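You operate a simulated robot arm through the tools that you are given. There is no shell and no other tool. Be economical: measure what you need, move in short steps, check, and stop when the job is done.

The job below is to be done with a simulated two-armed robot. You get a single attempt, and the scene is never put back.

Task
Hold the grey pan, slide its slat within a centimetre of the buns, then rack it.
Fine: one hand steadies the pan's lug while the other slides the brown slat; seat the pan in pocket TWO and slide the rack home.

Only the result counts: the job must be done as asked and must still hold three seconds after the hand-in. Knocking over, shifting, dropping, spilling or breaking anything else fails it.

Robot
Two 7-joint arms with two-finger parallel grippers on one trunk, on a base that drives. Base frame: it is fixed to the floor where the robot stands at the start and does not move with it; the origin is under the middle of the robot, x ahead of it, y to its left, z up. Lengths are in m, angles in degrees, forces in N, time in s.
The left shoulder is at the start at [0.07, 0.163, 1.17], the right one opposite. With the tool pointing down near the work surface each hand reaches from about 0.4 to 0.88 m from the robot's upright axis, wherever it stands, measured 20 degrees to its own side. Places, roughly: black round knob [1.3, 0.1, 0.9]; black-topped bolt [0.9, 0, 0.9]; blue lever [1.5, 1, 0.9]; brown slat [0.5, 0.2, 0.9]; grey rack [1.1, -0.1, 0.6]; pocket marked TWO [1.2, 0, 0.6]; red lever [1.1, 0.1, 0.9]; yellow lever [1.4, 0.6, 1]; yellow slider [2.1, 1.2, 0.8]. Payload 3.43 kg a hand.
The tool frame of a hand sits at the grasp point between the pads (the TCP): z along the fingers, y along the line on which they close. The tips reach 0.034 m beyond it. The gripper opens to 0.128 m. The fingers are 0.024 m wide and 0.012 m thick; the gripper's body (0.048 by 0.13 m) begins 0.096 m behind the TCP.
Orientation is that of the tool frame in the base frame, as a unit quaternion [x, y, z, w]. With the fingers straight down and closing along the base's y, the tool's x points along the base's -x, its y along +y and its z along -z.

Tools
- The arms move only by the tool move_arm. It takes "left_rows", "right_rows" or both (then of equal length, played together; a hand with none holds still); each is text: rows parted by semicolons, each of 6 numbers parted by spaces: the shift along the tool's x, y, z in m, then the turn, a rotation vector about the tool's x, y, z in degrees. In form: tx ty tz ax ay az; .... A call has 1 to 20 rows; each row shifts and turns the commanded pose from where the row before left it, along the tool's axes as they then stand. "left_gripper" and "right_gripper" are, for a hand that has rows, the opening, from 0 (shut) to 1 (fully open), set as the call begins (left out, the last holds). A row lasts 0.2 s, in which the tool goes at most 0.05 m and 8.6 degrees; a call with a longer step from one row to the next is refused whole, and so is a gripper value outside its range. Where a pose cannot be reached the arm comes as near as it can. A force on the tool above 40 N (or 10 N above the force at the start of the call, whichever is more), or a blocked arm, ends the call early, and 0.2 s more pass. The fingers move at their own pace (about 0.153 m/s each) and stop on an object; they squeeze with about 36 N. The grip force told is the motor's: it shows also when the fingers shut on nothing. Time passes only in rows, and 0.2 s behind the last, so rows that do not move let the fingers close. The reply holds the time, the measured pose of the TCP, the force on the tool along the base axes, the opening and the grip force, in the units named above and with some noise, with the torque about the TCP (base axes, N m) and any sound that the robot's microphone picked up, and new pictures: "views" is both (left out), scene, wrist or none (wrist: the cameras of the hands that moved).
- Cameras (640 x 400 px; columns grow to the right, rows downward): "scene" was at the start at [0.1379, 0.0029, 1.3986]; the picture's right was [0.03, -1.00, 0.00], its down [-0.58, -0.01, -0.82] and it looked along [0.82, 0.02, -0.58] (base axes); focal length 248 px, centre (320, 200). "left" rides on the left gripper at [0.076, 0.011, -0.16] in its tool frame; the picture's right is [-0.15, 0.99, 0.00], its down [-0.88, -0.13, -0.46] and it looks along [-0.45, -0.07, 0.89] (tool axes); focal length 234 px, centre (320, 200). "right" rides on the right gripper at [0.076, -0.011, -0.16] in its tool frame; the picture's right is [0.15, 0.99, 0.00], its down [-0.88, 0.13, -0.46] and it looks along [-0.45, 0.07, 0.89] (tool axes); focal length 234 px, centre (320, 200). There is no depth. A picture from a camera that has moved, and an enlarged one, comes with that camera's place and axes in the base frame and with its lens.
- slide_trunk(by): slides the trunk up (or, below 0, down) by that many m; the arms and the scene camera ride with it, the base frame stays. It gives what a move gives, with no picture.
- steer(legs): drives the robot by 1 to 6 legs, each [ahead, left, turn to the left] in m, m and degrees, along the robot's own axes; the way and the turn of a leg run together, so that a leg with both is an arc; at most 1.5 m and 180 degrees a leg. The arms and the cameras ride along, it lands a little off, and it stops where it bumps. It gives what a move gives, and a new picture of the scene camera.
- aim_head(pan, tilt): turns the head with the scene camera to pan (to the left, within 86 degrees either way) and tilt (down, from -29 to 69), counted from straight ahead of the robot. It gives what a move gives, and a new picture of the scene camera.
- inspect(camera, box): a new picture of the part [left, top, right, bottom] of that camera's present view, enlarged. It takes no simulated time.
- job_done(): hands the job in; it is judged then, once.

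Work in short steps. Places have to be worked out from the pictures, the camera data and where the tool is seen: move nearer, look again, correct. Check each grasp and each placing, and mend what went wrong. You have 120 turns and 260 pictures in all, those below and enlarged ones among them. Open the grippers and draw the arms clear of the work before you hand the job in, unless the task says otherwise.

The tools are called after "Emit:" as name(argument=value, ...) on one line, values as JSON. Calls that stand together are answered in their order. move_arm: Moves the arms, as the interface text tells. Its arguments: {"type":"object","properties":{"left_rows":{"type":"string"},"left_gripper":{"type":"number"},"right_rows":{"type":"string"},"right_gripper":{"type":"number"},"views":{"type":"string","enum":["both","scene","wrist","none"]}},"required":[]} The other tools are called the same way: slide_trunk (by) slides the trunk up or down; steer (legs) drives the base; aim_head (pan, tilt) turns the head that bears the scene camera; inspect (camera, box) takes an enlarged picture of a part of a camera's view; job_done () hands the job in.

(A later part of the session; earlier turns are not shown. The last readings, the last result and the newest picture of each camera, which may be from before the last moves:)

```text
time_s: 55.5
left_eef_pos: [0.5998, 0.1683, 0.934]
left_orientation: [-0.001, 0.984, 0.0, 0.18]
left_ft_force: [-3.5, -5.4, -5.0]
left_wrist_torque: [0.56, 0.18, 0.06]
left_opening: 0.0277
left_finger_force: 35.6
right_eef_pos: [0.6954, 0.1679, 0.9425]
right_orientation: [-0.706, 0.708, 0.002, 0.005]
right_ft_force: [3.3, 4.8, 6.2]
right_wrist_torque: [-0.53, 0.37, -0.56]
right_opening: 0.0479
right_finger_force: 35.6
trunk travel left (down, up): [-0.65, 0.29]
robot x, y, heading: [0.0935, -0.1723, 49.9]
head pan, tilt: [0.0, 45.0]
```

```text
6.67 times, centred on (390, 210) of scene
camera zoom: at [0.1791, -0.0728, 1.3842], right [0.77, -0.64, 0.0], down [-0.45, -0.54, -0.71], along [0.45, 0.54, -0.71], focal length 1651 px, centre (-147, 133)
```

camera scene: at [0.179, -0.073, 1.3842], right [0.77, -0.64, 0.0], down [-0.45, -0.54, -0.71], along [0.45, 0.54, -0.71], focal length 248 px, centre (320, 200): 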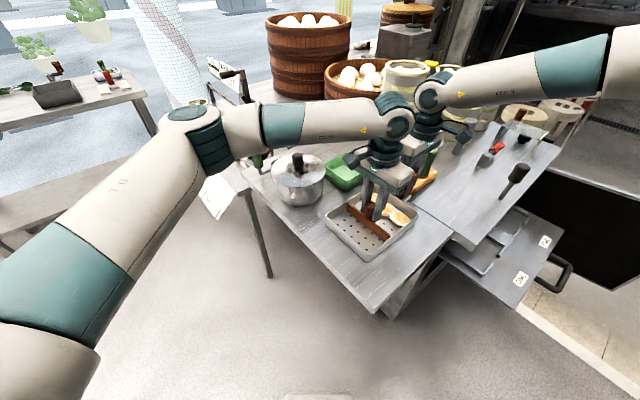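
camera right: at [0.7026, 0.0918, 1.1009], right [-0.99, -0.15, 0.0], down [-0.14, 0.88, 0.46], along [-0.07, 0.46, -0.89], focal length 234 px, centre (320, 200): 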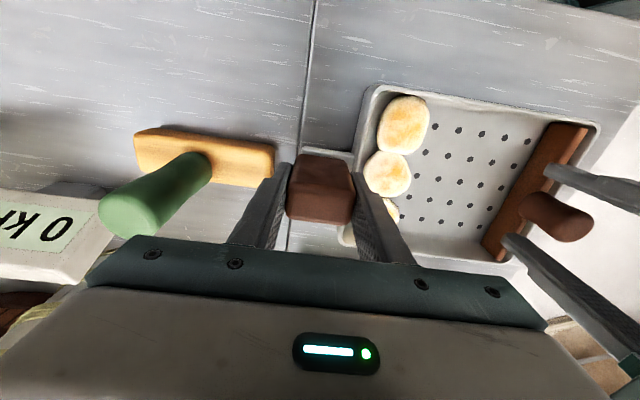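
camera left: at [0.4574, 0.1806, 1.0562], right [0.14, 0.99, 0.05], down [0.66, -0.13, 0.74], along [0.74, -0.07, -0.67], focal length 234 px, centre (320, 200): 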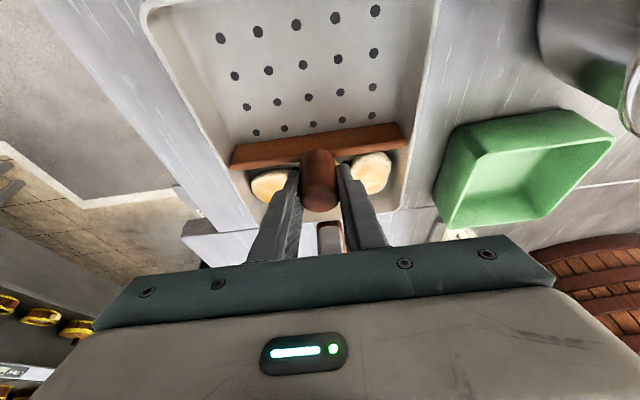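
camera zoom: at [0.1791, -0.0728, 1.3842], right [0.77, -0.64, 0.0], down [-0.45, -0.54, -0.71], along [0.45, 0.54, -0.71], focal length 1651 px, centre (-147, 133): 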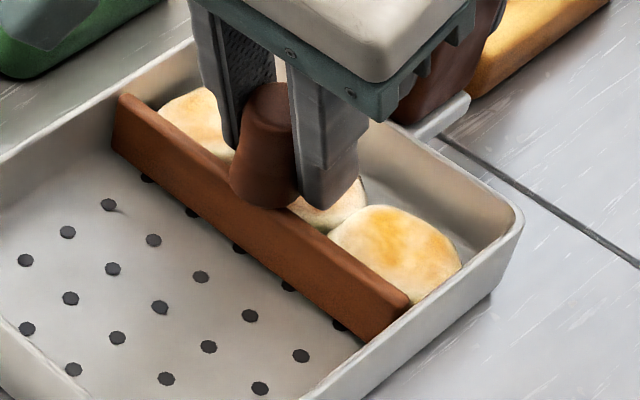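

The gap is now about 5 mm to the nearest bun and under 1 cm to the others. I release the knob and raise the left hand clear vertically.

Emit:
move_arm(left_rows="0 0 0 0 0 0;0 0 0 0 0 0;-0.0107 0 -0.028 0 0 0;-0.0107 0 -0.028 0 0 0;-0.0107 0 -0.028 0 0 0;0.03 0 -0.02 0 0 0;0.03 0 -0.02 0 0 0", left_gripper=0.45, views="scene")

Emit:
inspect(camera="right", box=[340, 80, 500, 260])

Emit:
inspect(camera="left", box=[200, 20, 440, 200])

```text
time_s: 57.1
left_eef_pos: [0.5298, 0.1671, 1.0402]
left_orientation: [-0.001, 0.983, 0.001, 0.182]
left_ft_force: [0.4, -0.8, 0.2]
left_wrist_torque: [-0.03, -0.02, 0.0]
left_opening: 0.0579
left_finger_force: 0.1
right_eef_pos: [0.695, 0.1666, 0.9439]
right_orientation: [-0.706, 0.709, 0.002, 0.005]
right_ft_force: [-0.3, -0.1, 0.2]
right_wrist_torque: [-0.12, 0.15, -0.1]
right_opening: 0.0476
right_finger_force: 35.5
trunk travel left (down, up): [-0.65, 0.29]
robot x, y, heading: [0.0948, -0.1742, 49.9]
head pan, tilt: [0.0, 45.0]
camera scene: at [0.1778, -0.0728, 1.3842], right [0.77, -0.64, 0.0], down [-0.45, -0.54, -0.71], along [0.45, 0.54, -0.71], focal length 248 px, centre (320, 200)
```

scene: 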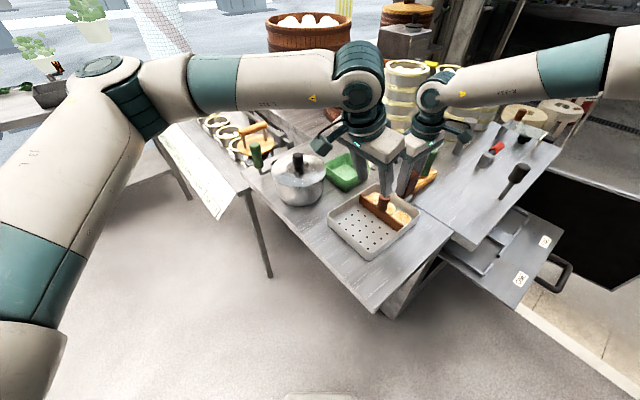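

```text
2.22 times, centred on (420, 170) of right
camera zoom: at [0.7057, 0.0905, 1.1015], right [-0.99, -0.14, -0.01], down [-0.13, 0.88, 0.46], along [-0.06, 0.46, -0.89], focal length 520 px, centre (98, 267)
```

zoom: 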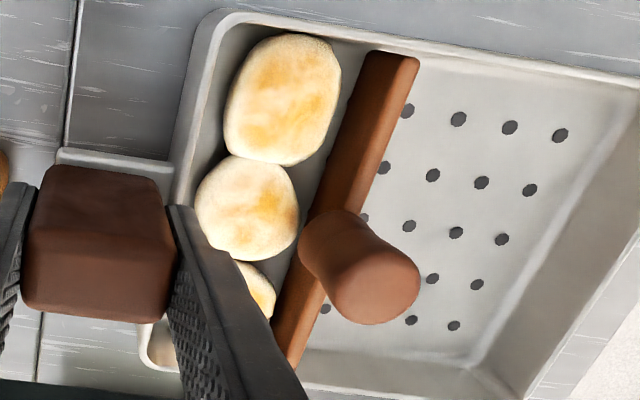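

```text
2.22 times, centred on (320, 110) of left
camera zoom: at [0.4021, 0.1796, 1.163], right [0.14, 0.99, 0.05], down [0.66, -0.13, 0.74], along [0.74, -0.06, -0.67], focal length 520 px, centre (320, 400)
```

zoom: 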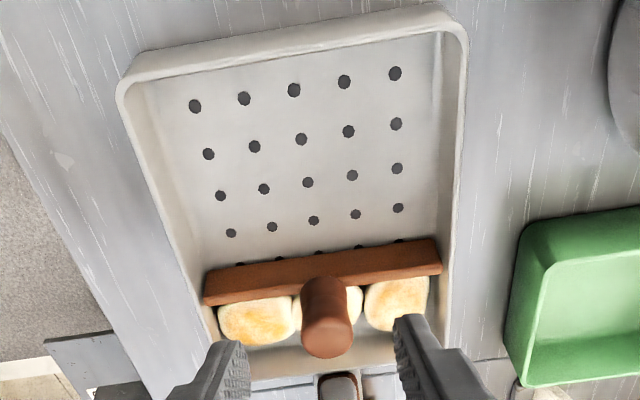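

Emit:
inspect(camera="right", box=[390, 85, 470, 145])

Emit:
inspect(camera="right", box=[420, 150, 500, 260])

Emit:
inspect(camera="scene", box=[355, 185, 425, 240])

```text
6.67 times, centred on (430, 115) of right
camera zoom: at [0.7057, 0.0905, 1.1015], right [-0.99, -0.14, -0.01], down [-0.13, 0.88, 0.46], along [-0.06, 0.46, -0.89], focal length 1561 px, centre (-413, 767)
```

zoom: 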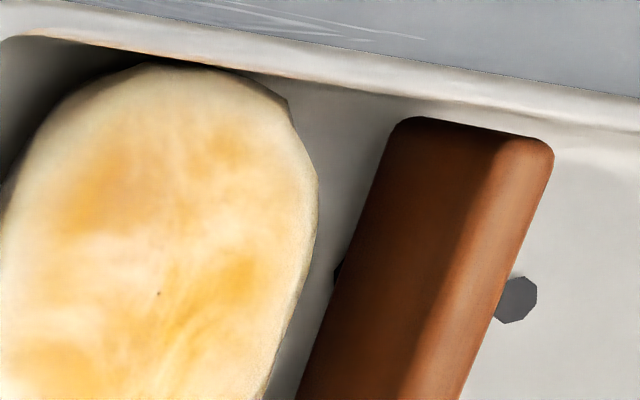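

```text
3.64 times, centred on (460, 205) of right
camera zoom: at [0.7057, 0.0905, 1.1015], right [-0.99, -0.14, -0.01], down [-0.13, 0.88, 0.46], along [-0.06, 0.46, -0.89], focal length 852 px, centre (-189, 182)
```

zoom: 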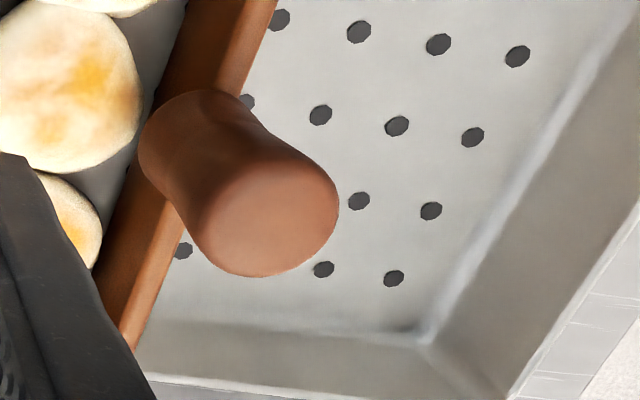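

```text
7.27 times, centred on (390, 212) of scene
camera zoom: at [0.1778, -0.0728, 1.3842], right [0.77, -0.64, 0.0], down [-0.45, -0.54, -0.71], along [0.45, 0.54, -0.71], focal length 1801 px, centre (-189, 109)
```

zoom: 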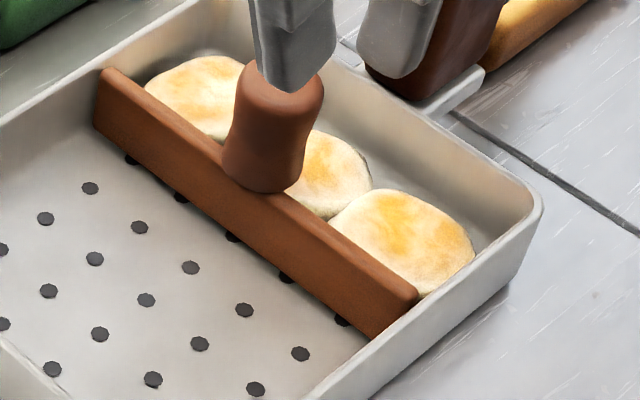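

The slat is well placed. I clear the left hand, then lift the lug a centimetre to see whether the pan stays level.

Emit:
move_arm(left_rows="0.013 0 -0.041 0 0 0;0.013 0 -0.041 0 0 0;0.013 0 -0.041 0 0 0", views="none")

Emit:
move_arm(right_rows="0 0 -0.005 0 0 0;0 0 -0.005 0 0 0;0 0 0 0 0 0", views="wrist")

Emit:
inspect(camera="scene", box=[310, 160, 470, 270])

```text
time_s: 57.9
left_eef_pos: [0.4484, 0.1684, 1.1413]
left_orientation: [0.0, 0.983, 0.001, 0.181]
left_ft_force: [-0.7, 0.0, -0.2]
left_wrist_torque: [0.02, 0.0, 0.02]
left_opening: 0.0574
left_finger_force: 0.0
right_eef_pos: [0.6947, 0.1668, 0.9435]
right_orientation: [-0.706, 0.708, 0.002, 0.005]
right_ft_force: [-0.1, 0.0, 0.3]
right_wrist_torque: [-0.19, 0.21, 0.05]
right_opening: 0.0475
right_finger_force: 36.3
trunk travel left (down, up): [-0.65, 0.29]
robot x, y, heading: [0.0967, -0.1775, 50.2]
head pan, tilt: [0.0, 45.0]
```

```text
time_s: 58.7
left_eef_pos: [0.4533, 0.1691, 1.1429]
left_orientation: [-0.001, 0.984, 0.001, 0.18]
left_ft_force: [0.2, -0.6, -0.2]
left_wrist_torque: [-0.01, 0.03, -0.01]
left_opening: 0.0576
left_finger_force: 0.0
right_eef_pos: [0.6965, 0.1682, 0.9521]
right_orientation: [-0.706, 0.708, 0.002, 0.004]
right_ft_force: [-0.8, 0.3, -2.8]
right_wrist_torque: [0.04, -0.29, -0.01]
right_opening: 0.0477
right_finger_force: 36.1
trunk travel left (down, up): [-0.65, 0.29]
robot x, y, heading: [0.0903, -0.1757, 49.8]
head pan, tilt: [0.0, 45.0]
camera right: at [0.7069, 0.0907, 1.1108], right [-0.99, -0.14, 0.0], down [-0.13, 0.88, 0.46], along [-0.06, 0.46, -0.89], focal length 234 px, centre (320, 200)
```

right: 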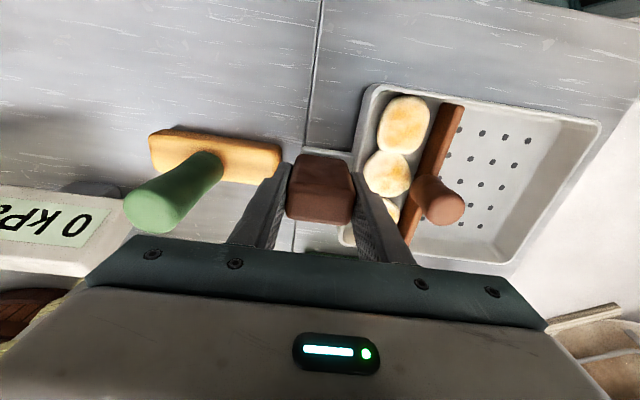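

```text
3.64 times, centred on (390, 215) of scene
camera zoom: at [0.1794, -0.0727, 1.3842], right [0.77, -0.64, 0.0], down [-0.45, -0.54, -0.71], along [0.45, 0.54, -0.71], focal length 901 px, centre (66, 146)
```

zoom: 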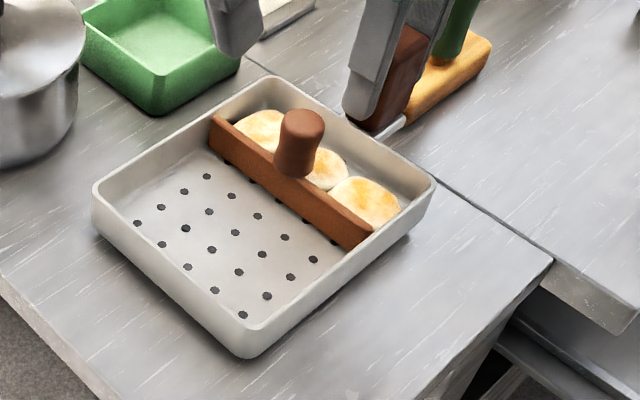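

Emit:
move_arm(right_rows="0 0 -0.01 0 0 0;0 0 -0.01 0 0 0;0 0 -0.01 0 0 0;0 0 -0.01 0 0 0", views="scene")

Emit:
inspect(camera="scene", box=[310, 150, 470, 270])

```text
time_s: 59.7
left_eef_pos: [0.4509, 0.1674, 1.1412]
left_orientation: [0.0, 0.983, 0.001, 0.182]
left_ft_force: [-0.1, -0.5, -0.5]
left_wrist_torque: [-0.01, -0.02, 0.0]
left_opening: 0.0576
left_finger_force: 0.1
right_eef_pos: [0.6951, 0.1673, 0.9931]
right_orientation: [-0.707, 0.708, 0.001, 0.004]
right_ft_force: [0.7, 0.5, -3.4]
right_wrist_torque: [-0.01, -0.31, 0.01]
right_opening: 0.0477
right_finger_force: 35.7
trunk travel left (down, up): [-0.65, 0.29]
robot x, y, heading: [0.0936, -0.1746, 50.2]
head pan, tilt: [0.0, 45.0]
camera scene: at [0.1788, -0.073, 1.3842], right [0.77, -0.64, 0.0], down [-0.45, -0.54, -0.71], along [0.45, 0.54, -0.71], focal length 248 px, centre (320, 200)
```

scene: 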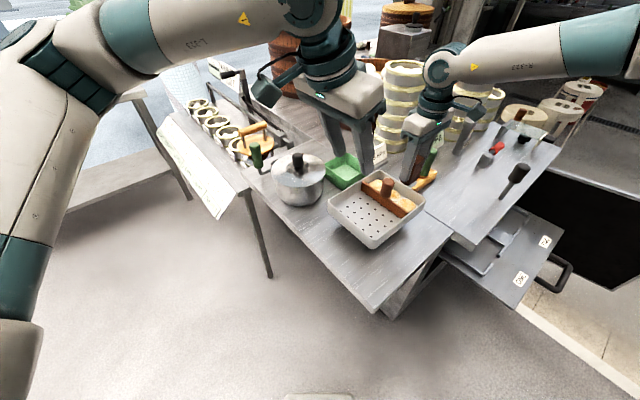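

```text
3.33 times, centred on (390, 210) of scene
camera zoom: at [0.1788, -0.073, 1.3842], right [0.77, -0.64, 0.0], down [-0.45, -0.54, -0.71], along [0.45, 0.54, -0.71], focal length 826 px, centre (87, 167)
```

zoom: 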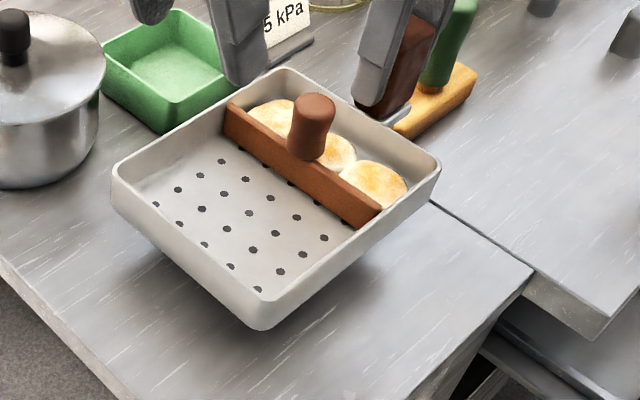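

The pan comes up level, weighing about 0.35 kg. I raise the trunk, then back away and drive around to a staging spot in front of the rack.

Emit:
slide_trunk(by=0.1)

Emit:
steer(legs=[[-0.35, 0, 0]])

```text
time_s: 61.0
left_eef_pos: [0.45, 0.1693, 1.2427]
left_orientation: [0.0, 0.983, 0.001, 0.181]
left_ft_force: [-0.2, -0.5, 0.4]
left_wrist_torque: [0.0, 0.0, 0.0]
left_opening: 0.0577
left_finger_force: 0.0
right_eef_pos: [0.6964, 0.1669, 1.0913]
right_orientation: [-0.706, 0.708, 0.002, 0.004]
right_ft_force: [0.6, -1.1, -4.4]
right_wrist_torque: [-0.02, -0.31, -0.02]
right_opening: 0.0482
right_finger_force: 35.4
trunk travel left (down, up): [-0.75, 0.19]
robot x, y, heading: [0.0909, -0.176, 50.3]
head pan, tilt: [0.0, 45.0]
```

```text
time_s: 63.3
left_eef_pos: [0.229, -0.0968, 1.2415]
left_orientation: [-0.001, 0.984, 0.001, 0.18]
left_ft_force: [-0.3, -0.2, 0.4]
left_wrist_torque: [-0.02, 0.0, 0.04]
left_opening: 0.0575
left_finger_force: 0.0
right_eef_pos: [0.4737, -0.099, 1.0924]
right_orientation: [-0.705, 0.709, 0.003, 0.004]
right_ft_force: [0.6, -0.3, -4.1]
right_wrist_torque: [0.0, -0.31, 0.03]
right_opening: 0.0479
right_finger_force: 36.3
trunk travel left (down, up): [-0.75, 0.19]
robot x, y, heading: [-0.1288, -0.4419, 50.1]
head pan, tilt: [0.0, 45.0]
camera scene: at [-0.0428, -0.3382, 1.4841], right [0.77, -0.64, 0.0], down [-0.45, -0.54, -0.71], along [0.45, 0.54, -0.71], focal length 248 px, centre (320, 200)
```

scene: 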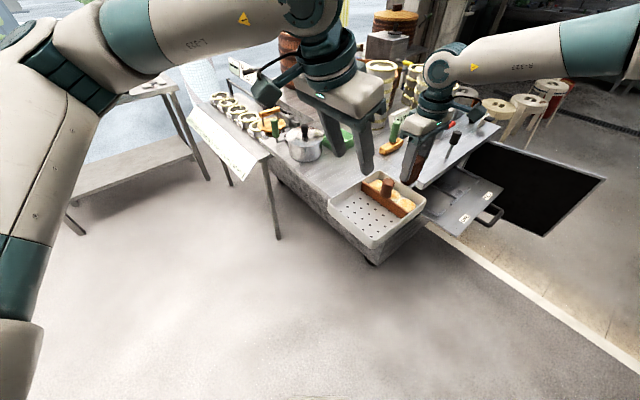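

Emit:
steer(legs=[[0, -0.7, 0], [0.2, 0, 0]])

```text
time_s: 68.4
left_eef_pos: [0.8975, -0.3993, 1.2427]
left_orientation: [-0.001, 0.983, 0.002, 0.182]
left_ft_force: [0.3, -0.3, -0.1]
left_wrist_torque: [0.03, 0.01, -0.01]
left_opening: 0.0574
left_finger_force: 0.0
right_eef_pos: [1.1429, -0.4003, 1.0937]
right_orientation: [-0.705, 0.709, 0.003, 0.005]
right_ft_force: [0.2, 0.1, -3.4]
right_wrist_torque: [0.02, -0.31, 0.01]
right_opening: 0.0479
right_finger_force: 36.5
trunk travel left (down, up): [-0.75, 0.19]
robot x, y, heading: [0.5459, -0.7364, 49.9]
head pan, tilt: [0.0, 45.0]
camera scene: at [0.6261, -0.64, 1.4845], right [0.77, -0.64, 0.0], down [-0.45, -0.54, -0.71], along [0.45, 0.54, -0.71], focal length 248 px, centre (320, 200)
```

scene: 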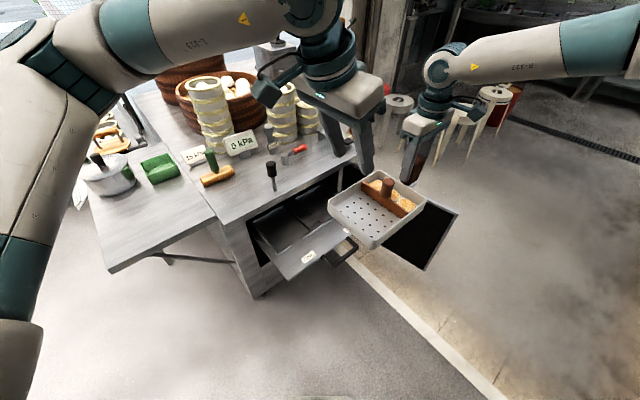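

I turn the pan clockwise by 90° in the air so the lug faces −y.

Emit:
move_arm(right_rows="0 0 0 0 0 4;0 0 0 0 0 6;0 0 0 0 0 8;0 0 0 0 0 8;0 0 0 0 0 8;0 0 0 0 0 8;0 0 0 0 0 8;0 0 0 0 0 8;0 0 0 0 0 8;0 0 0 0 0 8;0 0 0 0 0 7;0 0 0 0 0 5;0 0 0 0 0 3.6", views="both")

```text
time_s: 71.2
left_eef_pos: [0.8994, -0.397, 1.2422]
left_orientation: [-0.001, 0.983, 0.001, 0.181]
left_ft_force: [1.1, -0.2, 0.1]
left_wrist_torque: [0.01, 0.03, 0.02]
left_opening: 0.0578
left_finger_force: 0.0
right_eef_pos: [1.1438, -0.3999, 1.0924]
right_orientation: [-0.001, 1.0, 0.005, 0.002]
right_ft_force: [0.2, 0.1, -3.2]
right_wrist_torque: [-0.31, 0.02, -0.02]
right_opening: 0.048
right_finger_force: 36.7
trunk travel left (down, up): [-0.75, 0.19]
robot x, y, heading: [0.5453, -0.7401, 49.9]
head pan, tilt: [0.0, 45.0]
camera scene: at [0.6275, -0.6386, 1.4842], right [0.77, -0.64, 0.0], down [-0.45, -0.54, -0.71], along [0.45, 0.54, -0.71], focal length 248 px, centre (320, 200)
camera right: at [1.0681, -0.4116, 1.2514], right [-0.15, 0.99, 0.01], down [0.88, 0.13, 0.46], along [0.45, 0.08, -0.89], focal length 234 px, centre (320, 200)
```

scene: 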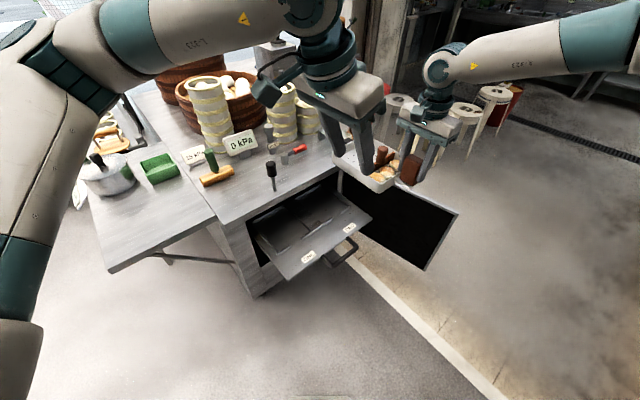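
right: 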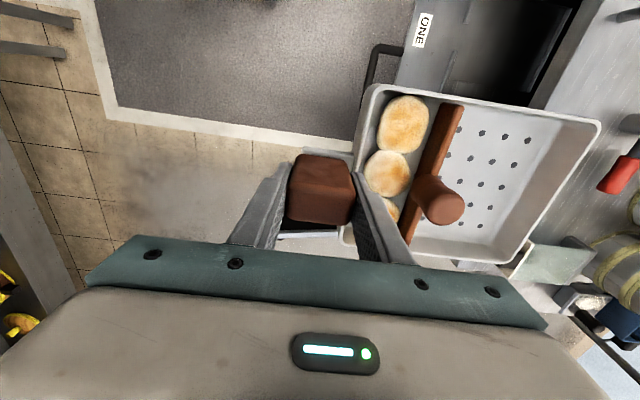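

Rotation worked. I draw the left hand back out of the view and inspect pocket TWO.

Emit:
move_arm(left_rows="0.032 -0.01 -0.012 0 0 0;0.032 -0.01 -0.012 0 0 0;0.032 -0.01 -0.012 0 0 0;0.032 -0.01 -0.012 0 0 0;0.032 -0.01 -0.012 0 0 0;0 0 0 0 7 0;0 0 0 0 7 0;0 0 0 0 7 0", views="scene")

Emit:
inspect(camera="scene", box=[230, 160, 400, 290])

```text
time_s: 73.0
left_eef_pos: [0.7289, -0.4481, 1.2402]
left_orientation: [0.0, 1.0, 0.001, -0.002]
left_ft_force: [0.1, -0.8, -0.3]
left_wrist_torque: [0.02, 0.01, -0.02]
left_opening: 0.0578
left_finger_force: 0.0
right_eef_pos: [1.145, -0.3993, 1.0916]
right_orientation: [-0.002, 1.0, 0.003, 0.0]
right_ft_force: [0.5, -0.2, -2.5]
right_wrist_torque: [-0.31, 0.01, -0.02]
right_opening: 0.048
right_finger_force: 35.8
trunk travel left (down, up): [-0.75, 0.19]
robot x, y, heading: [0.5414, -0.7399, 50.0]
head pan, tilt: [0.0, 45.0]
camera scene: at [0.6281, -0.6388, 1.4842], right [0.77, -0.64, 0.0], down [-0.45, -0.54, -0.71], along [0.45, 0.54, -0.71], focal length 248 px, centre (320, 200)
```

scene: 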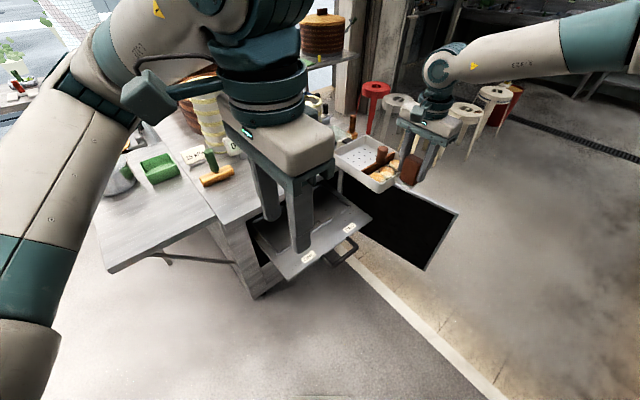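

```text
3.08 times, centred on (315, 225) of scene
camera zoom: at [0.6281, -0.6388, 1.4842], right [0.77, -0.64, 0.0], down [-0.45, -0.54, -0.71], along [0.45, 0.54, -0.71], focal length 762 px, centre (335, 123)
```

zoom: 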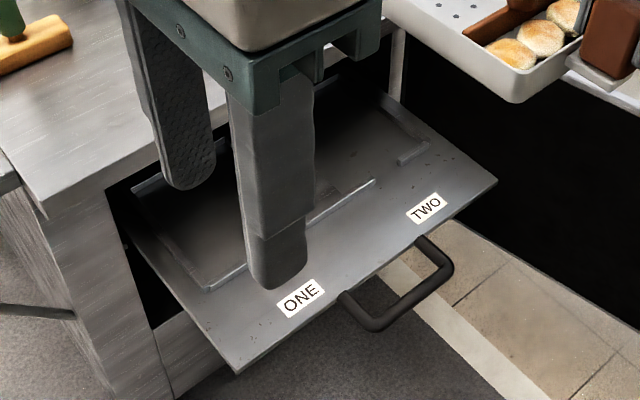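

Emit:
move_arm(left_rows="0.03 0.026 -0.01 0 0 0;0.03 0.026 -0.01 0 0 0;0.03 0.026 -0.01 0 0 0;0.03 0.026 -0.01 0 0 0;0.03 0.026 -0.01 0 0 0;0.02 0.026 0 0 0 0", views="none")

Emit:
inspect(camera="scene", box=[230, 150, 410, 290])

Emit:
inspect(camera="right", box=[340, 0, 640, 260])

```text
time_s: 74.4
left_eef_pos: [0.5563, -0.2907, 1.2914]
left_orientation: [0.001, 1.0, 0.001, -0.001]
left_ft_force: [-0.4, 0.5, -0.5]
left_wrist_torque: [-0.01, -0.06, -0.01]
left_opening: 0.0576
left_finger_force: 0.1
right_eef_pos: [1.1438, -0.3986, 1.0939]
right_orientation: [-0.002, 1.0, 0.004, 0.001]
right_ft_force: [0.7, -0.8, -2.6]
right_wrist_torque: [-0.3, 0.0, -0.01]
right_opening: 0.0476
right_finger_force: 35.3
trunk travel left (down, up): [-0.75, 0.19]
robot x, y, heading: [0.545, -0.7401, 49.7]
head pan, tilt: [0.0, 45.0]
```

```text
2.86 times, centred on (320, 220) of scene
camera zoom: at [0.6256, -0.6382, 1.4843], right [0.77, -0.64, 0.0], down [-0.45, -0.54, -0.71], along [0.45, 0.54, -0.71], focal length 708 px, centre (320, 143)
```

zoom: 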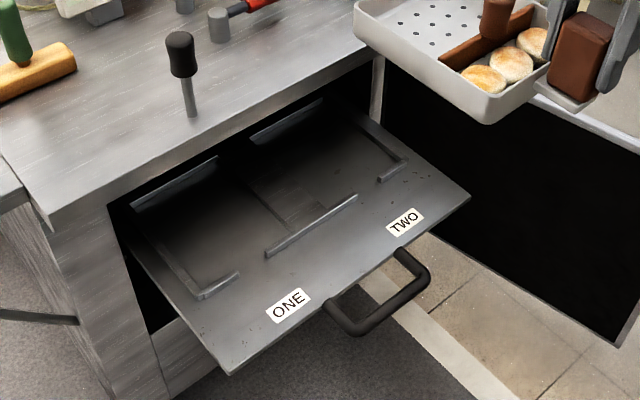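

```text
1.54 times, centred on (490, 130) of right
camera zoom: at [1.0666, -0.4116, 1.252], right [-0.15, 0.99, 0.01], down [0.88, 0.13, 0.46], along [0.45, 0.08, -0.89], focal length 360 px, centre (58, 308)
```

zoom: 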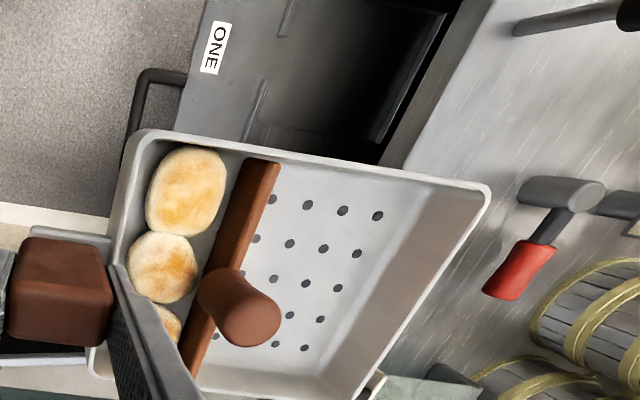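

Pocket TWO measures x 1.08–1.24 and y about −0.115 to 0.085, so the lug TCP target is about (1.160, −0.143). I pull the pan back toward the robot, then drive in to the final stance.

Emit:
move_arm(right_rows="0 -0.02 0 0 0 0;0 -0.035 0 0 0 0;0 -0.035 0 0 0 0;0 -0.035 0 0 0 0;0 -0.035 0 0 0 0;0 -0.02 0 0 0 0", views="none")

Emit:
steer(legs=[[0.2, 0.15, 0]])

```text
time_s: 75.8
left_eef_pos: [0.559, -0.2914, 1.2907]
left_orientation: [0.0, 1.0, 0.001, 0.0]
left_ft_force: [-0.3, 0.3, 0.3]
left_wrist_torque: [0.02, 0.01, 0.02]
left_opening: 0.0577
left_finger_force: 0.0
right_eef_pos: [1.1436, -0.5787, 1.092]
right_orientation: [-0.002, 1.0, 0.005, 0.003]
right_ft_force: [-0.3, 0.1, -3.1]
right_wrist_torque: [-0.31, -0.01, -0.02]
right_opening: 0.0477
right_finger_force: 36.4
trunk travel left (down, up): [-0.75, 0.19]
robot x, y, heading: [0.5468, -0.7385, 49.9]
head pan, tilt: [0.0, 45.0]
```

```text
time_s: 77.6
left_eef_pos: [0.5703, -0.0412, 1.2917]
left_orientation: [-0.001, 1.0, 0.001, -0.002]
left_ft_force: [-0.8, -0.4, 0.0]
left_wrist_torque: [-0.03, -0.01, -0.01]
left_opening: 0.0577
left_finger_force: 0.0
right_eef_pos: [1.1567, -0.3278, 1.0905]
right_orientation: [-0.003, 1.0, 0.005, 0.002]
right_ft_force: [0.0, -0.3, -3.1]
right_wrist_torque: [-0.28, 0.01, -0.03]
right_opening: 0.0476
right_finger_force: 36.0
trunk travel left (down, up): [-0.75, 0.19]
robot x, y, heading: [0.5576, -0.4877, 50.2]
head pan, tilt: [0.0, 45.0]
camera scene: at [0.6395, -0.3898, 1.4844], right [0.77, -0.64, 0.0], down [-0.45, -0.54, -0.71], along [0.45, 0.54, -0.71], focal length 248 px, centre (320, 200)
```

scene: 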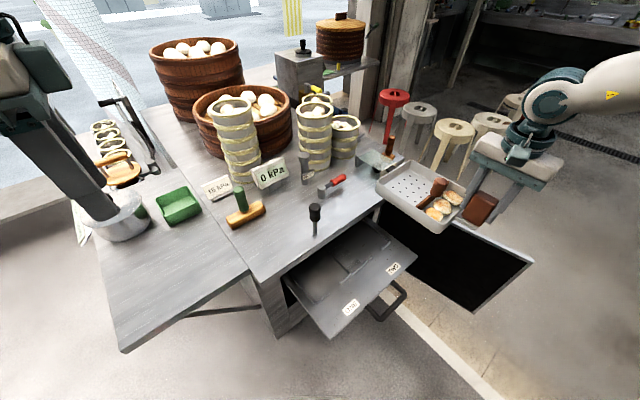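

The stance is right. I raise the left arm to keep it clear of the counter, then lower the trunk in stages.

Emit:
move_arm(left_rows="0 -0.02 -0.04 0 0 0;0 -0.02 -0.04 0 0 0;0 -0.02 -0.04 0 0 0;0 -0.02 -0.04 0 0 0", views="none")

Emit:
slide_trunk(by=-0.17)

Emit:
aim_head(pan=0, tilt=35)

```text
time_s: 78.6
left_eef_pos: [0.5697, -0.1252, 1.4522]
left_orientation: [-0.001, 1.0, 0.002, -0.002]
left_ft_force: [0.3, -0.9, 0.2]
left_wrist_torque: [0.04, 0.02, -0.02]
left_opening: 0.0577
left_finger_force: 0.0
right_eef_pos: [1.1564, -0.3305, 1.0914]
right_orientation: [-0.003, 1.0, 0.005, 0.003]
right_ft_force: [0.9, -0.9, -3.8]
right_wrist_torque: [-0.26, 0.01, -0.01]
right_opening: 0.048
right_finger_force: 35.7
trunk travel left (down, up): [-0.75, 0.19]
robot x, y, heading: [0.555, -0.4908, 50.3]
head pan, tilt: [0.0, 45.0]
```

```text
time_s: 80.5
left_eef_pos: [0.5708, -0.1209, 1.2814]
left_orientation: [-0.001, 1.0, 0.001, 0.0]
left_ft_force: [-0.2, -0.3, -1.3]
left_wrist_torque: [0.01, 0.0, 0.0]
left_opening: 0.0577
left_finger_force: 0.0
right_eef_pos: [1.1577, -0.3276, 0.9218]
right_orientation: [-0.003, 1.0, 0.004, 0.003]
right_ft_force: [1.0, -0.2, -3.2]
right_wrist_torque: [-0.24, -0.01, -0.01]
right_opening: 0.0476
right_finger_force: 35.8
trunk travel left (down, up): [-0.58, 0.36]
robot x, y, heading: [0.5529, -0.4904, 50.0]
head pan, tilt: [0.0, 45.0]
```

```text
time_s: 81.2
left_eef_pos: [0.5709, -0.1221, 1.2808]
left_orientation: [-0.001, 1.0, 0.0, -0.001]
left_ft_force: [-0.5, 0.2, -1.0]
left_wrist_torque: [0.0, 0.01, 0.0]
left_opening: 0.0574
left_finger_force: 0.0
right_eef_pos: [1.1565, -0.3281, 0.9203]
right_orientation: [-0.003, 1.0, 0.004, 0.002]
right_ft_force: [0.0, 0.4, -4.6]
right_wrist_torque: [-0.26, 0.01, 0.03]
right_opening: 0.0477
right_finger_force: 35.5
trunk travel left (down, up): [-0.58, 0.36]
robot x, y, heading: [0.5558, -0.4899, 50.1]
head pan, tilt: [0.0, 35.0]
camera scene: at [0.6437, -0.3834, 1.329], right [0.77, -0.64, 0.0], down [-0.37, -0.44, -0.82], along [0.52, 0.63, -0.57], focal length 248 px, centre (320, 200)
```

scene: 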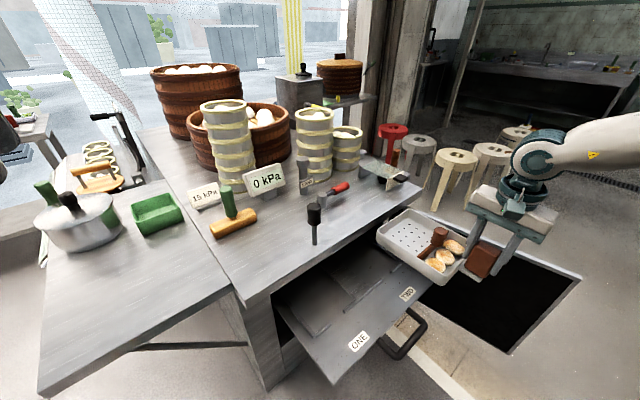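

Emit:
slide_trunk(by=-0.14)

Emit:
aim_head(pan=-12, tilt=40)

Emit:
inspect(camera="right", box=[240, 0, 640, 300])

```text
time_s: 82.9
left_eef_pos: [0.5696, -0.1218, 1.1409]
left_orientation: [-0.002, 1.0, 0.001, 0.0]
left_ft_force: [-0.4, -0.7, 0.4]
left_wrist_torque: [0.01, 0.0, 0.01]
left_opening: 0.0577
left_finger_force: 0.1
right_eef_pos: [1.1566, -0.3273, 0.7809]
right_orientation: [-0.003, 1.0, 0.005, 0.001]
right_ft_force: [0.2, 0.0, -3.4]
right_wrist_torque: [-0.27, -0.03, -0.01]
right_opening: 0.0478
right_finger_force: 36.1
trunk travel left (down, up): [-0.44, 0.5]
robot x, y, heading: [0.5565, -0.4905, 50.1]
head pan, tilt: [0.0, 35.0]
```

```text
time_s: 83.7
left_eef_pos: [0.5702, -0.122, 1.1414]
left_orientation: [-0.001, 1.0, 0.001, -0.001]
left_ft_force: [0.1, -0.7, 0.1]
left_wrist_torque: [0.01, 0.0, 0.02]
left_opening: 0.0575
left_finger_force: 0.1
right_eef_pos: [1.1569, -0.3274, 0.7811]
right_orientation: [-0.004, 1.0, 0.004, 0.001]
right_ft_force: [0.3, 0.3, -4.2]
right_wrist_torque: [-0.29, -0.01, -0.02]
right_opening: 0.0479
right_finger_force: 36.2
trunk travel left (down, up): [-0.44, 0.5]
robot x, y, heading: [0.5547, -0.4913, 50.1]
head pan, tilt: [-12.0, 40.0]
camera scene: at [0.6541, -0.3984, 1.1815], right [0.62, -0.79, 0.0], down [-0.51, -0.4, -0.77], along [0.6, 0.47, -0.64], focal length 248 px, centre (320, 200)
```

scene: 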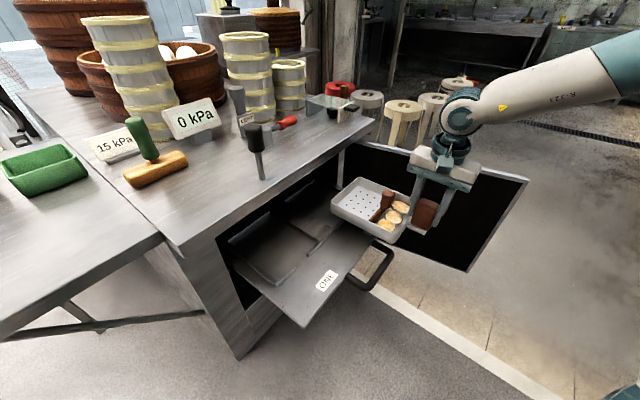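

```text
1.33 times, centred on (440, 150) of right
camera zoom: at [1.0806, -0.3403, 0.94], right [-0.15, 0.99, 0.01], down [0.88, 0.13, 0.46], along [0.45, 0.08, -0.89], focal length 312 px, centre (160, 267)
```

zoom: 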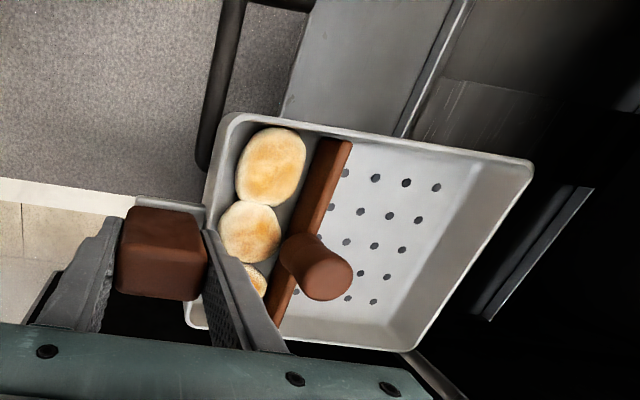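

All is clear: pan bottom about z 0.70 and knob top about 0.785, against the table underside at about 0.83. I slide the pan into the cabinet opening part-way and look.

Emit:
move_arm(right_rows="0 0.02 0 0 0 0;0 0.03 0 0 0 0;0 0.03 0 0 0 0;0 0.03 0 0 0 0;0 0.02 0 0 0 0", views="both")

Emit:
inspect(camera="right", box=[240, 0, 640, 300])

Emit:
inspect(camera="scene", box=[220, 130, 480, 310])

```text
time_s: 84.8
left_eef_pos: [0.5709, -0.1214, 1.1409]
left_orientation: [-0.001, 1.0, 0.001, 0.0]
left_ft_force: [-0.4, -0.7, -1.2]
left_wrist_torque: [-0.05, 0.0, -0.01]
left_opening: 0.0578
left_finger_force: 0.0
right_eef_pos: [1.1564, -0.1971, 0.7823]
right_orientation: [-0.003, 1.0, 0.004, 0.0]
right_ft_force: [-0.1, -0.8, -3.8]
right_wrist_torque: [-0.3, 0.0, -0.02]
right_opening: 0.0479
right_finger_force: 36.5
trunk travel left (down, up): [-0.44, 0.5]
robot x, y, heading: [0.5529, -0.4925, 50.2]
head pan, tilt: [-12.0, 40.0]
camera scene: at [0.6546, -0.3982, 1.1814], right [0.62, -0.79, 0.0], down [-0.51, -0.4, -0.77], along [0.6, 0.47, -0.64], focal length 248 px, centre (320, 200)
camera right: at [1.0804, -0.2099, 0.9413], right [-0.15, 0.99, 0.01], down [0.88, 0.13, 0.46], along [0.45, 0.08, -0.89], focal length 234 px, centre (320, 200)
```

scene: 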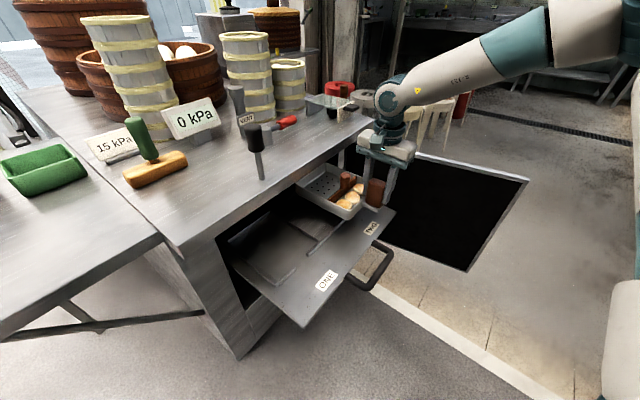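
right: 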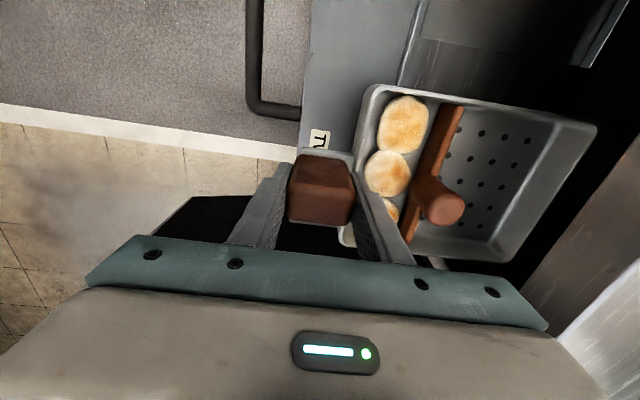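

```text
1.33 times, centred on (440, 150) of right
camera zoom: at [1.0804, -0.2099, 0.9413], right [-0.15, 0.99, 0.01], down [0.88, 0.13, 0.46], along [0.45, 0.08, -0.89], focal length 312 px, centre (160, 267)
```

zoom: 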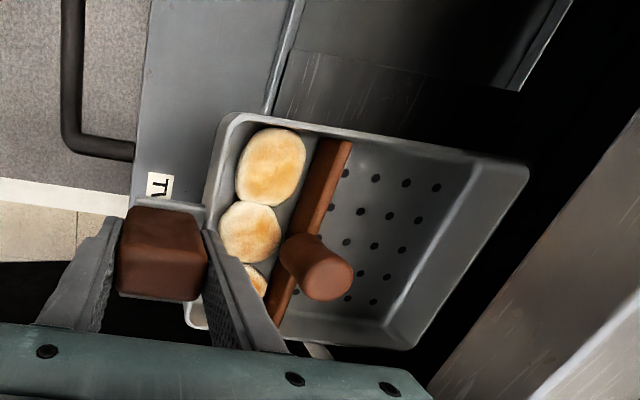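

```text
2.22 times, centred on (350, 220) of scene
camera zoom: at [0.6546, -0.3982, 1.1814], right [0.62, -0.79, 0.0], down [-0.51, -0.4, -0.77], along [0.6, 0.47, -0.64], focal length 550 px, centre (253, 156)
```

zoom: 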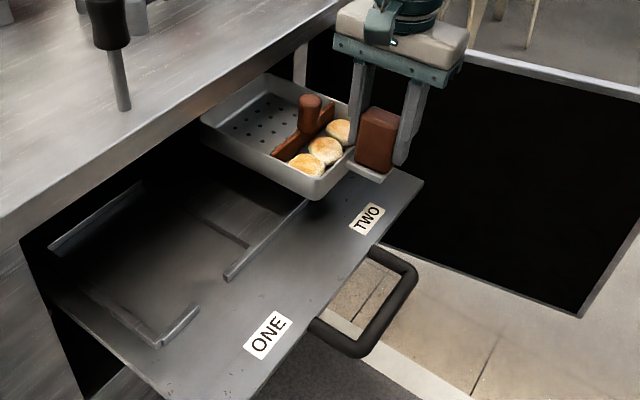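

Emit:
move_arm(right_rows="0 0.015 0.008 0 0 0;0 0.015 0.008 0 0 0;0 0.015 0.008 0 0 0", views="none")

Emit:
inspect(camera="right", box=[260, 0, 640, 280])

Emit:
inspect(camera="scene", box=[220, 150, 420, 290])

```text
time_s: 85.7
left_eef_pos: [0.5703, -0.1212, 1.1406]
left_orientation: [-0.002, 1.0, 0.001, -0.001]
left_ft_force: [-0.3, -0.4, 0.6]
left_wrist_torque: [0.0, 0.01, 0.0]
left_opening: 0.0576
left_finger_force: 0.0
right_eef_pos: [1.1571, -0.1519, 0.7562]
right_orientation: [-0.003, 1.0, 0.004, 0.002]
right_ft_force: [-0.5, 0.3, -3.4]
right_wrist_torque: [-0.3, -0.01, -0.01]
right_opening: 0.0478
right_finger_force: 35.6
trunk travel left (down, up): [-0.44, 0.5]
robot x, y, heading: [0.5573, -0.4895, 49.9]
head pan, tilt: [-12.0, 40.0]
```

```text
1.43 times, centred on (450, 140) of right
camera zoom: at [1.0802, -0.1642, 0.9167], right [-0.15, 0.99, 0.01], down [0.88, 0.13, 0.46], along [0.45, 0.08, -0.89], focal length 334 px, centre (134, 286)
```

zoom: 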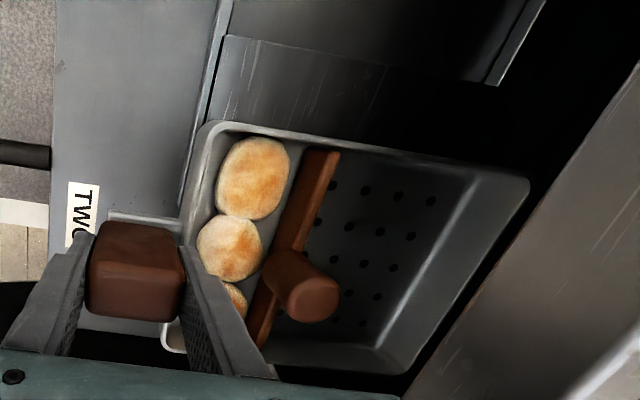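

```text
2.86 times, centred on (320, 220) of scene
camera zoom: at [0.6547, -0.3977, 1.1814], right [0.62, -0.79, 0.0], down [-0.51, -0.4, -0.77], along [0.6, 0.47, -0.64], focal length 708 px, centre (320, 143)
```

zoom: 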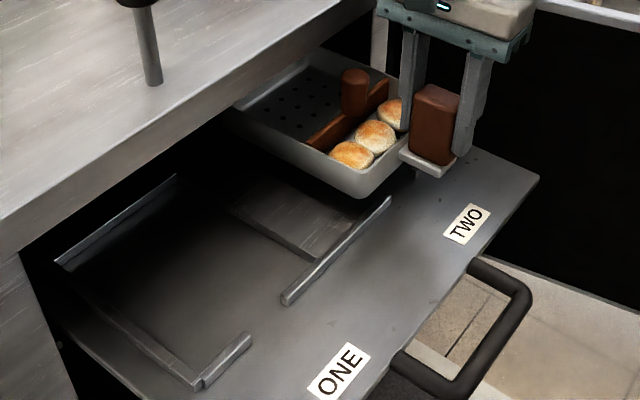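

By my estimates the pan's centre is 0.1305 m beyond the TCP, giving a target TCP of (1.158, −0.142). I move there with the pan floor just above the brackets and look again.

Emit:
move_arm(right_rows="0 0.005 0.01 0 0 0;-0.001 0.005 0.01 0 0 0;0 0 0.005 0 0 0", views="none")

Emit:
inspect(camera="right", box=[280, 40, 540, 260])

Emit:
inspect(camera="scene", box=[260, 150, 400, 250])

```text
time_s: 86.5
left_eef_pos: [0.5704, -0.1208, 1.1407]
left_orientation: [-0.001, 1.0, 0.001, -0.001]
left_ft_force: [-0.1, 0.5, -0.2]
left_wrist_torque: [0.06, 0.01, 0.0]
left_opening: 0.0575
left_finger_force: 0.0
right_eef_pos: [1.1563, -0.1429, 0.7335]
right_orientation: [-0.003, 1.0, 0.005, 0.001]
right_ft_force: [-0.7, -1.0, -2.3]
right_wrist_torque: [-0.29, 0.01, -0.01]
right_opening: 0.0479
right_finger_force: 36.2
trunk travel left (down, up): [-0.44, 0.5]
robot x, y, heading: [0.5551, -0.493, 50.3]
head pan, tilt: [-12.0, 40.0]
```

```text
1.82 times, centred on (410, 150) of right
camera zoom: at [1.0808, -0.1547, 0.893], right [-0.15, 0.99, 0.01], down [0.88, 0.13, 0.46], along [0.45, 0.08, -0.89], focal length 426 px, centre (156, 291)
```

zoom: 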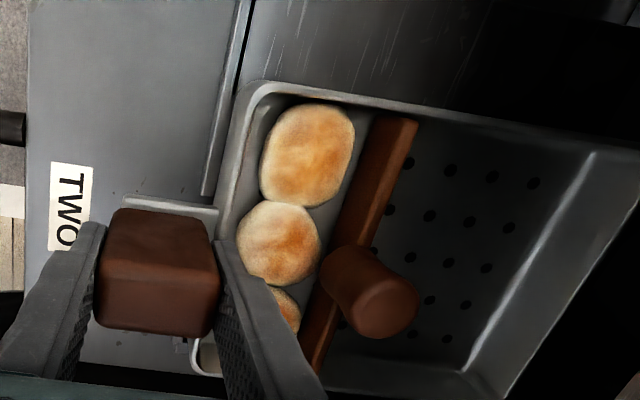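

```text
4.00 times, centred on (330, 200) of scene
camera zoom: at [0.6541, -0.3983, 1.1815], right [0.62, -0.79, 0.0], down [-0.51, -0.4, -0.77], along [0.6, 0.47, -0.64], focal length 991 px, centre (280, 200)
```

zoom: 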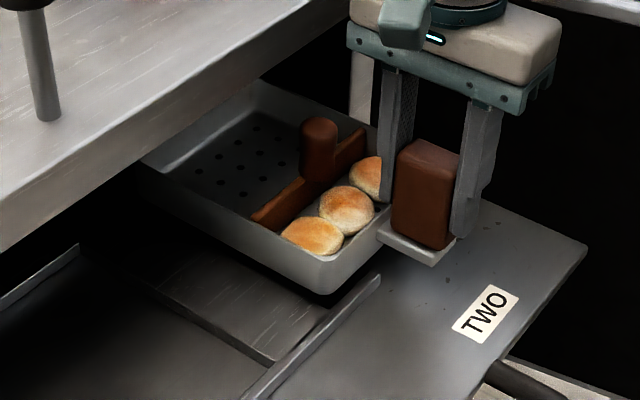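

The lug-side wall looks a few millimetres short of the front bracket's inner edge, so I shift +5 mm in y and +1.5 mm in x and lower gently, watching forces.

Emit:
move_arm(right_rows="-0.0015 0.005 0.003 0 0 0;0 0 0.005 0 0 0;0 0 0.005 0 0 0;0 0 0.003 0 0 0", views="none")

Emit:
inspect(camera="right", box=[280, 40, 540, 260])

Emit:
inspect(camera="scene", box=[260, 150, 400, 250])

```text
time_s: 87.5
left_eef_pos: [0.5701, -0.1209, 1.1416]
left_orientation: [-0.001, 1.0, 0.001, 0.0]
left_ft_force: [0.3, 0.1, 0.5]
left_wrist_torque: [-0.02, 0.0, 0.0]
left_opening: 0.0573
left_finger_force: 0.0
right_eef_pos: [1.1587, -0.1458, 0.7219]
right_orientation: [-0.003, 1.0, 0.005, 0.001]
right_ft_force: [0.3, -1.0, -3.4]
right_wrist_torque: [-0.28, 0.0, -0.04]
right_opening: 0.0475
right_finger_force: 35.6
right hand out of reach, approached as far as the arm can: row 1, 3
trunk travel left (down, up): [-0.44, 0.5]
robot x, y, heading: [0.5525, -0.4937, 50.2]
head pan, tilt: [-12.0, 40.0]
```

```text
1.82 times, centred on (410, 150) of right
camera zoom: at [1.0829, -0.1584, 0.8797], right [-0.15, 0.99, 0.01], down [0.88, 0.13, 0.46], along [0.45, 0.08, -0.89], focal length 426 px, centre (156, 291)
```

zoom: 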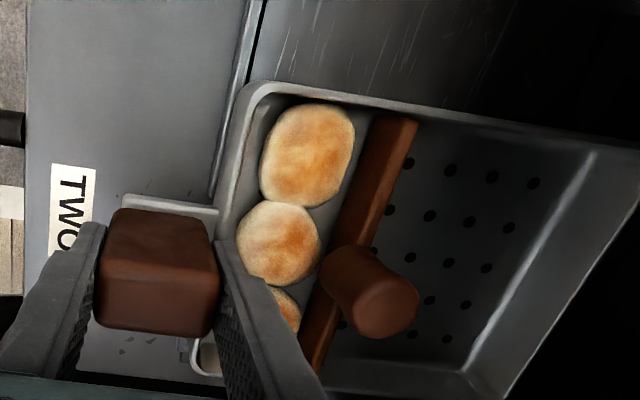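

```text
4.00 times, centred on (330, 200) of scene
camera zoom: at [0.6541, -0.3983, 1.1815], right [0.62, -0.79, 0.0], down [-0.51, -0.4, -0.77], along [0.6, 0.47, -0.64], focal length 991 px, centre (280, 200)
```

zoom: 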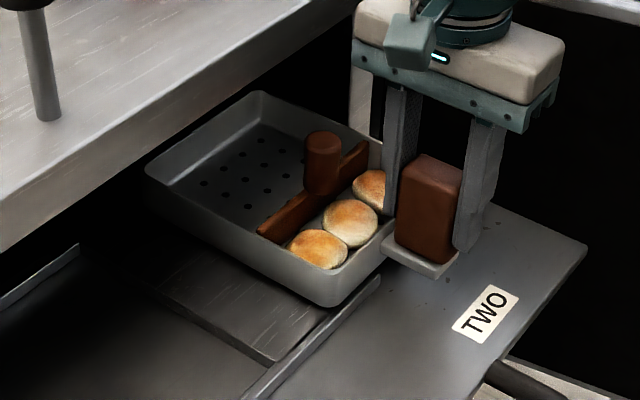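

The arm hit its reach limit again. I raise the hand 6 cm and lower the trunk 6 cm to regain reach.

Emit:
move_arm(right_rows="0 0 -0.02 0 0 0;0 0 -0.02 0 0 0;0 0 -0.02 0 0 0;0 0 -0.01 0 0 0", views="none")

Emit:
slide_trunk(by=-0.06)

Emit:
move_arm(right_rows="0 0.007 0 0 0 0;0 0 0 0 0 0", views="none")

Emit:
inspect(camera="right", box=[280, 40, 540, 260])

```text
time_s: 88.5
left_eef_pos: [0.5703, -0.1205, 1.1418]
left_orientation: [0.0, 1.0, 0.001, -0.001]
left_ft_force: [1.1, 0.4, 0.0]
left_wrist_torque: [-0.01, 0.05, -0.03]
left_opening: 0.0575
left_finger_force: 0.0
right_eef_pos: [1.1575, -0.1446, 0.7916]
right_orientation: [-0.003, 1.0, 0.004, 0.001]
right_ft_force: [1.3, -0.4, -4.2]
right_wrist_torque: [-0.25, 0.01, -0.02]
right_opening: 0.0476
right_finger_force: 36.0
trunk travel left (down, up): [-0.44, 0.5]
robot x, y, heading: [0.5551, -0.4919, 50.1]
head pan, tilt: [-12.0, 40.0]
```

```text
time_s: 89.5
left_eef_pos: [0.5701, -0.1215, 1.0826]
left_orientation: [0.0, 1.0, 0.001, -0.001]
left_ft_force: [-0.6, -0.6, -0.3]
left_wrist_torque: [0.04, -0.03, -0.01]
left_opening: 0.0577
left_finger_force: 0.1
right_eef_pos: [1.1575, -0.1466, 0.73]
right_orientation: [-0.002, 1.0, 0.004, 0.002]
right_ft_force: [0.9, 0.2, -4.0]
right_wrist_torque: [-0.27, -0.02, 0.0]
right_opening: 0.0476
right_finger_force: 36.4
trunk travel left (down, up): [-0.38, 0.56]
robot x, y, heading: [0.5552, -0.4925, 50.2]
head pan, tilt: [-12.0, 40.0]
```

```text
time_s: 90.0
left_eef_pos: [0.5684, -0.1201, 1.0818]
left_orientation: [-0.001, 1.0, 0.0, -0.001]
left_ft_force: [-0.3, 0.0, 1.7]
left_wrist_torque: [0.0, -0.02, -0.04]
left_opening: 0.0576
left_finger_force: 0.1
right_eef_pos: [1.1572, -0.1385, 0.731]
right_orientation: [-0.002, 1.0, 0.005, 0.002]
right_ft_force: [-0.5, -0.3, -3.0]
right_wrist_torque: [-0.26, 0.0, 0.0]
right_opening: 0.0479
right_finger_force: 35.5
trunk travel left (down, up): [-0.38, 0.56]
robot x, y, heading: [0.5555, -0.4924, 50.1]
head pan, tilt: [-12.0, 40.0]
```

```text
1.82 times, centred on (410, 150) of right
camera zoom: at [1.0823, -0.151, 0.8896], right [-0.15, 0.99, 0.01], down [0.88, 0.13, 0.46], along [0.45, 0.08, -0.89], focal length 426 px, centre (156, 291)
```

zoom: 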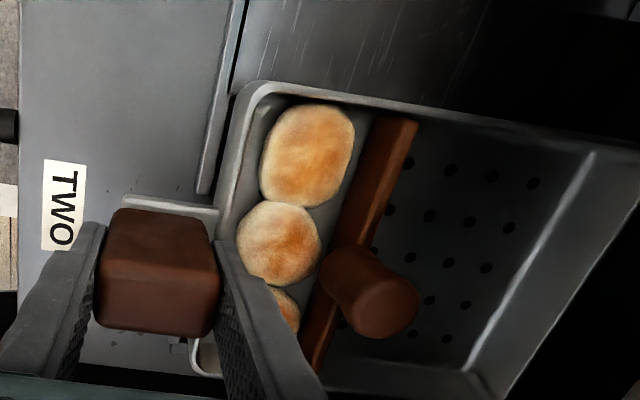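

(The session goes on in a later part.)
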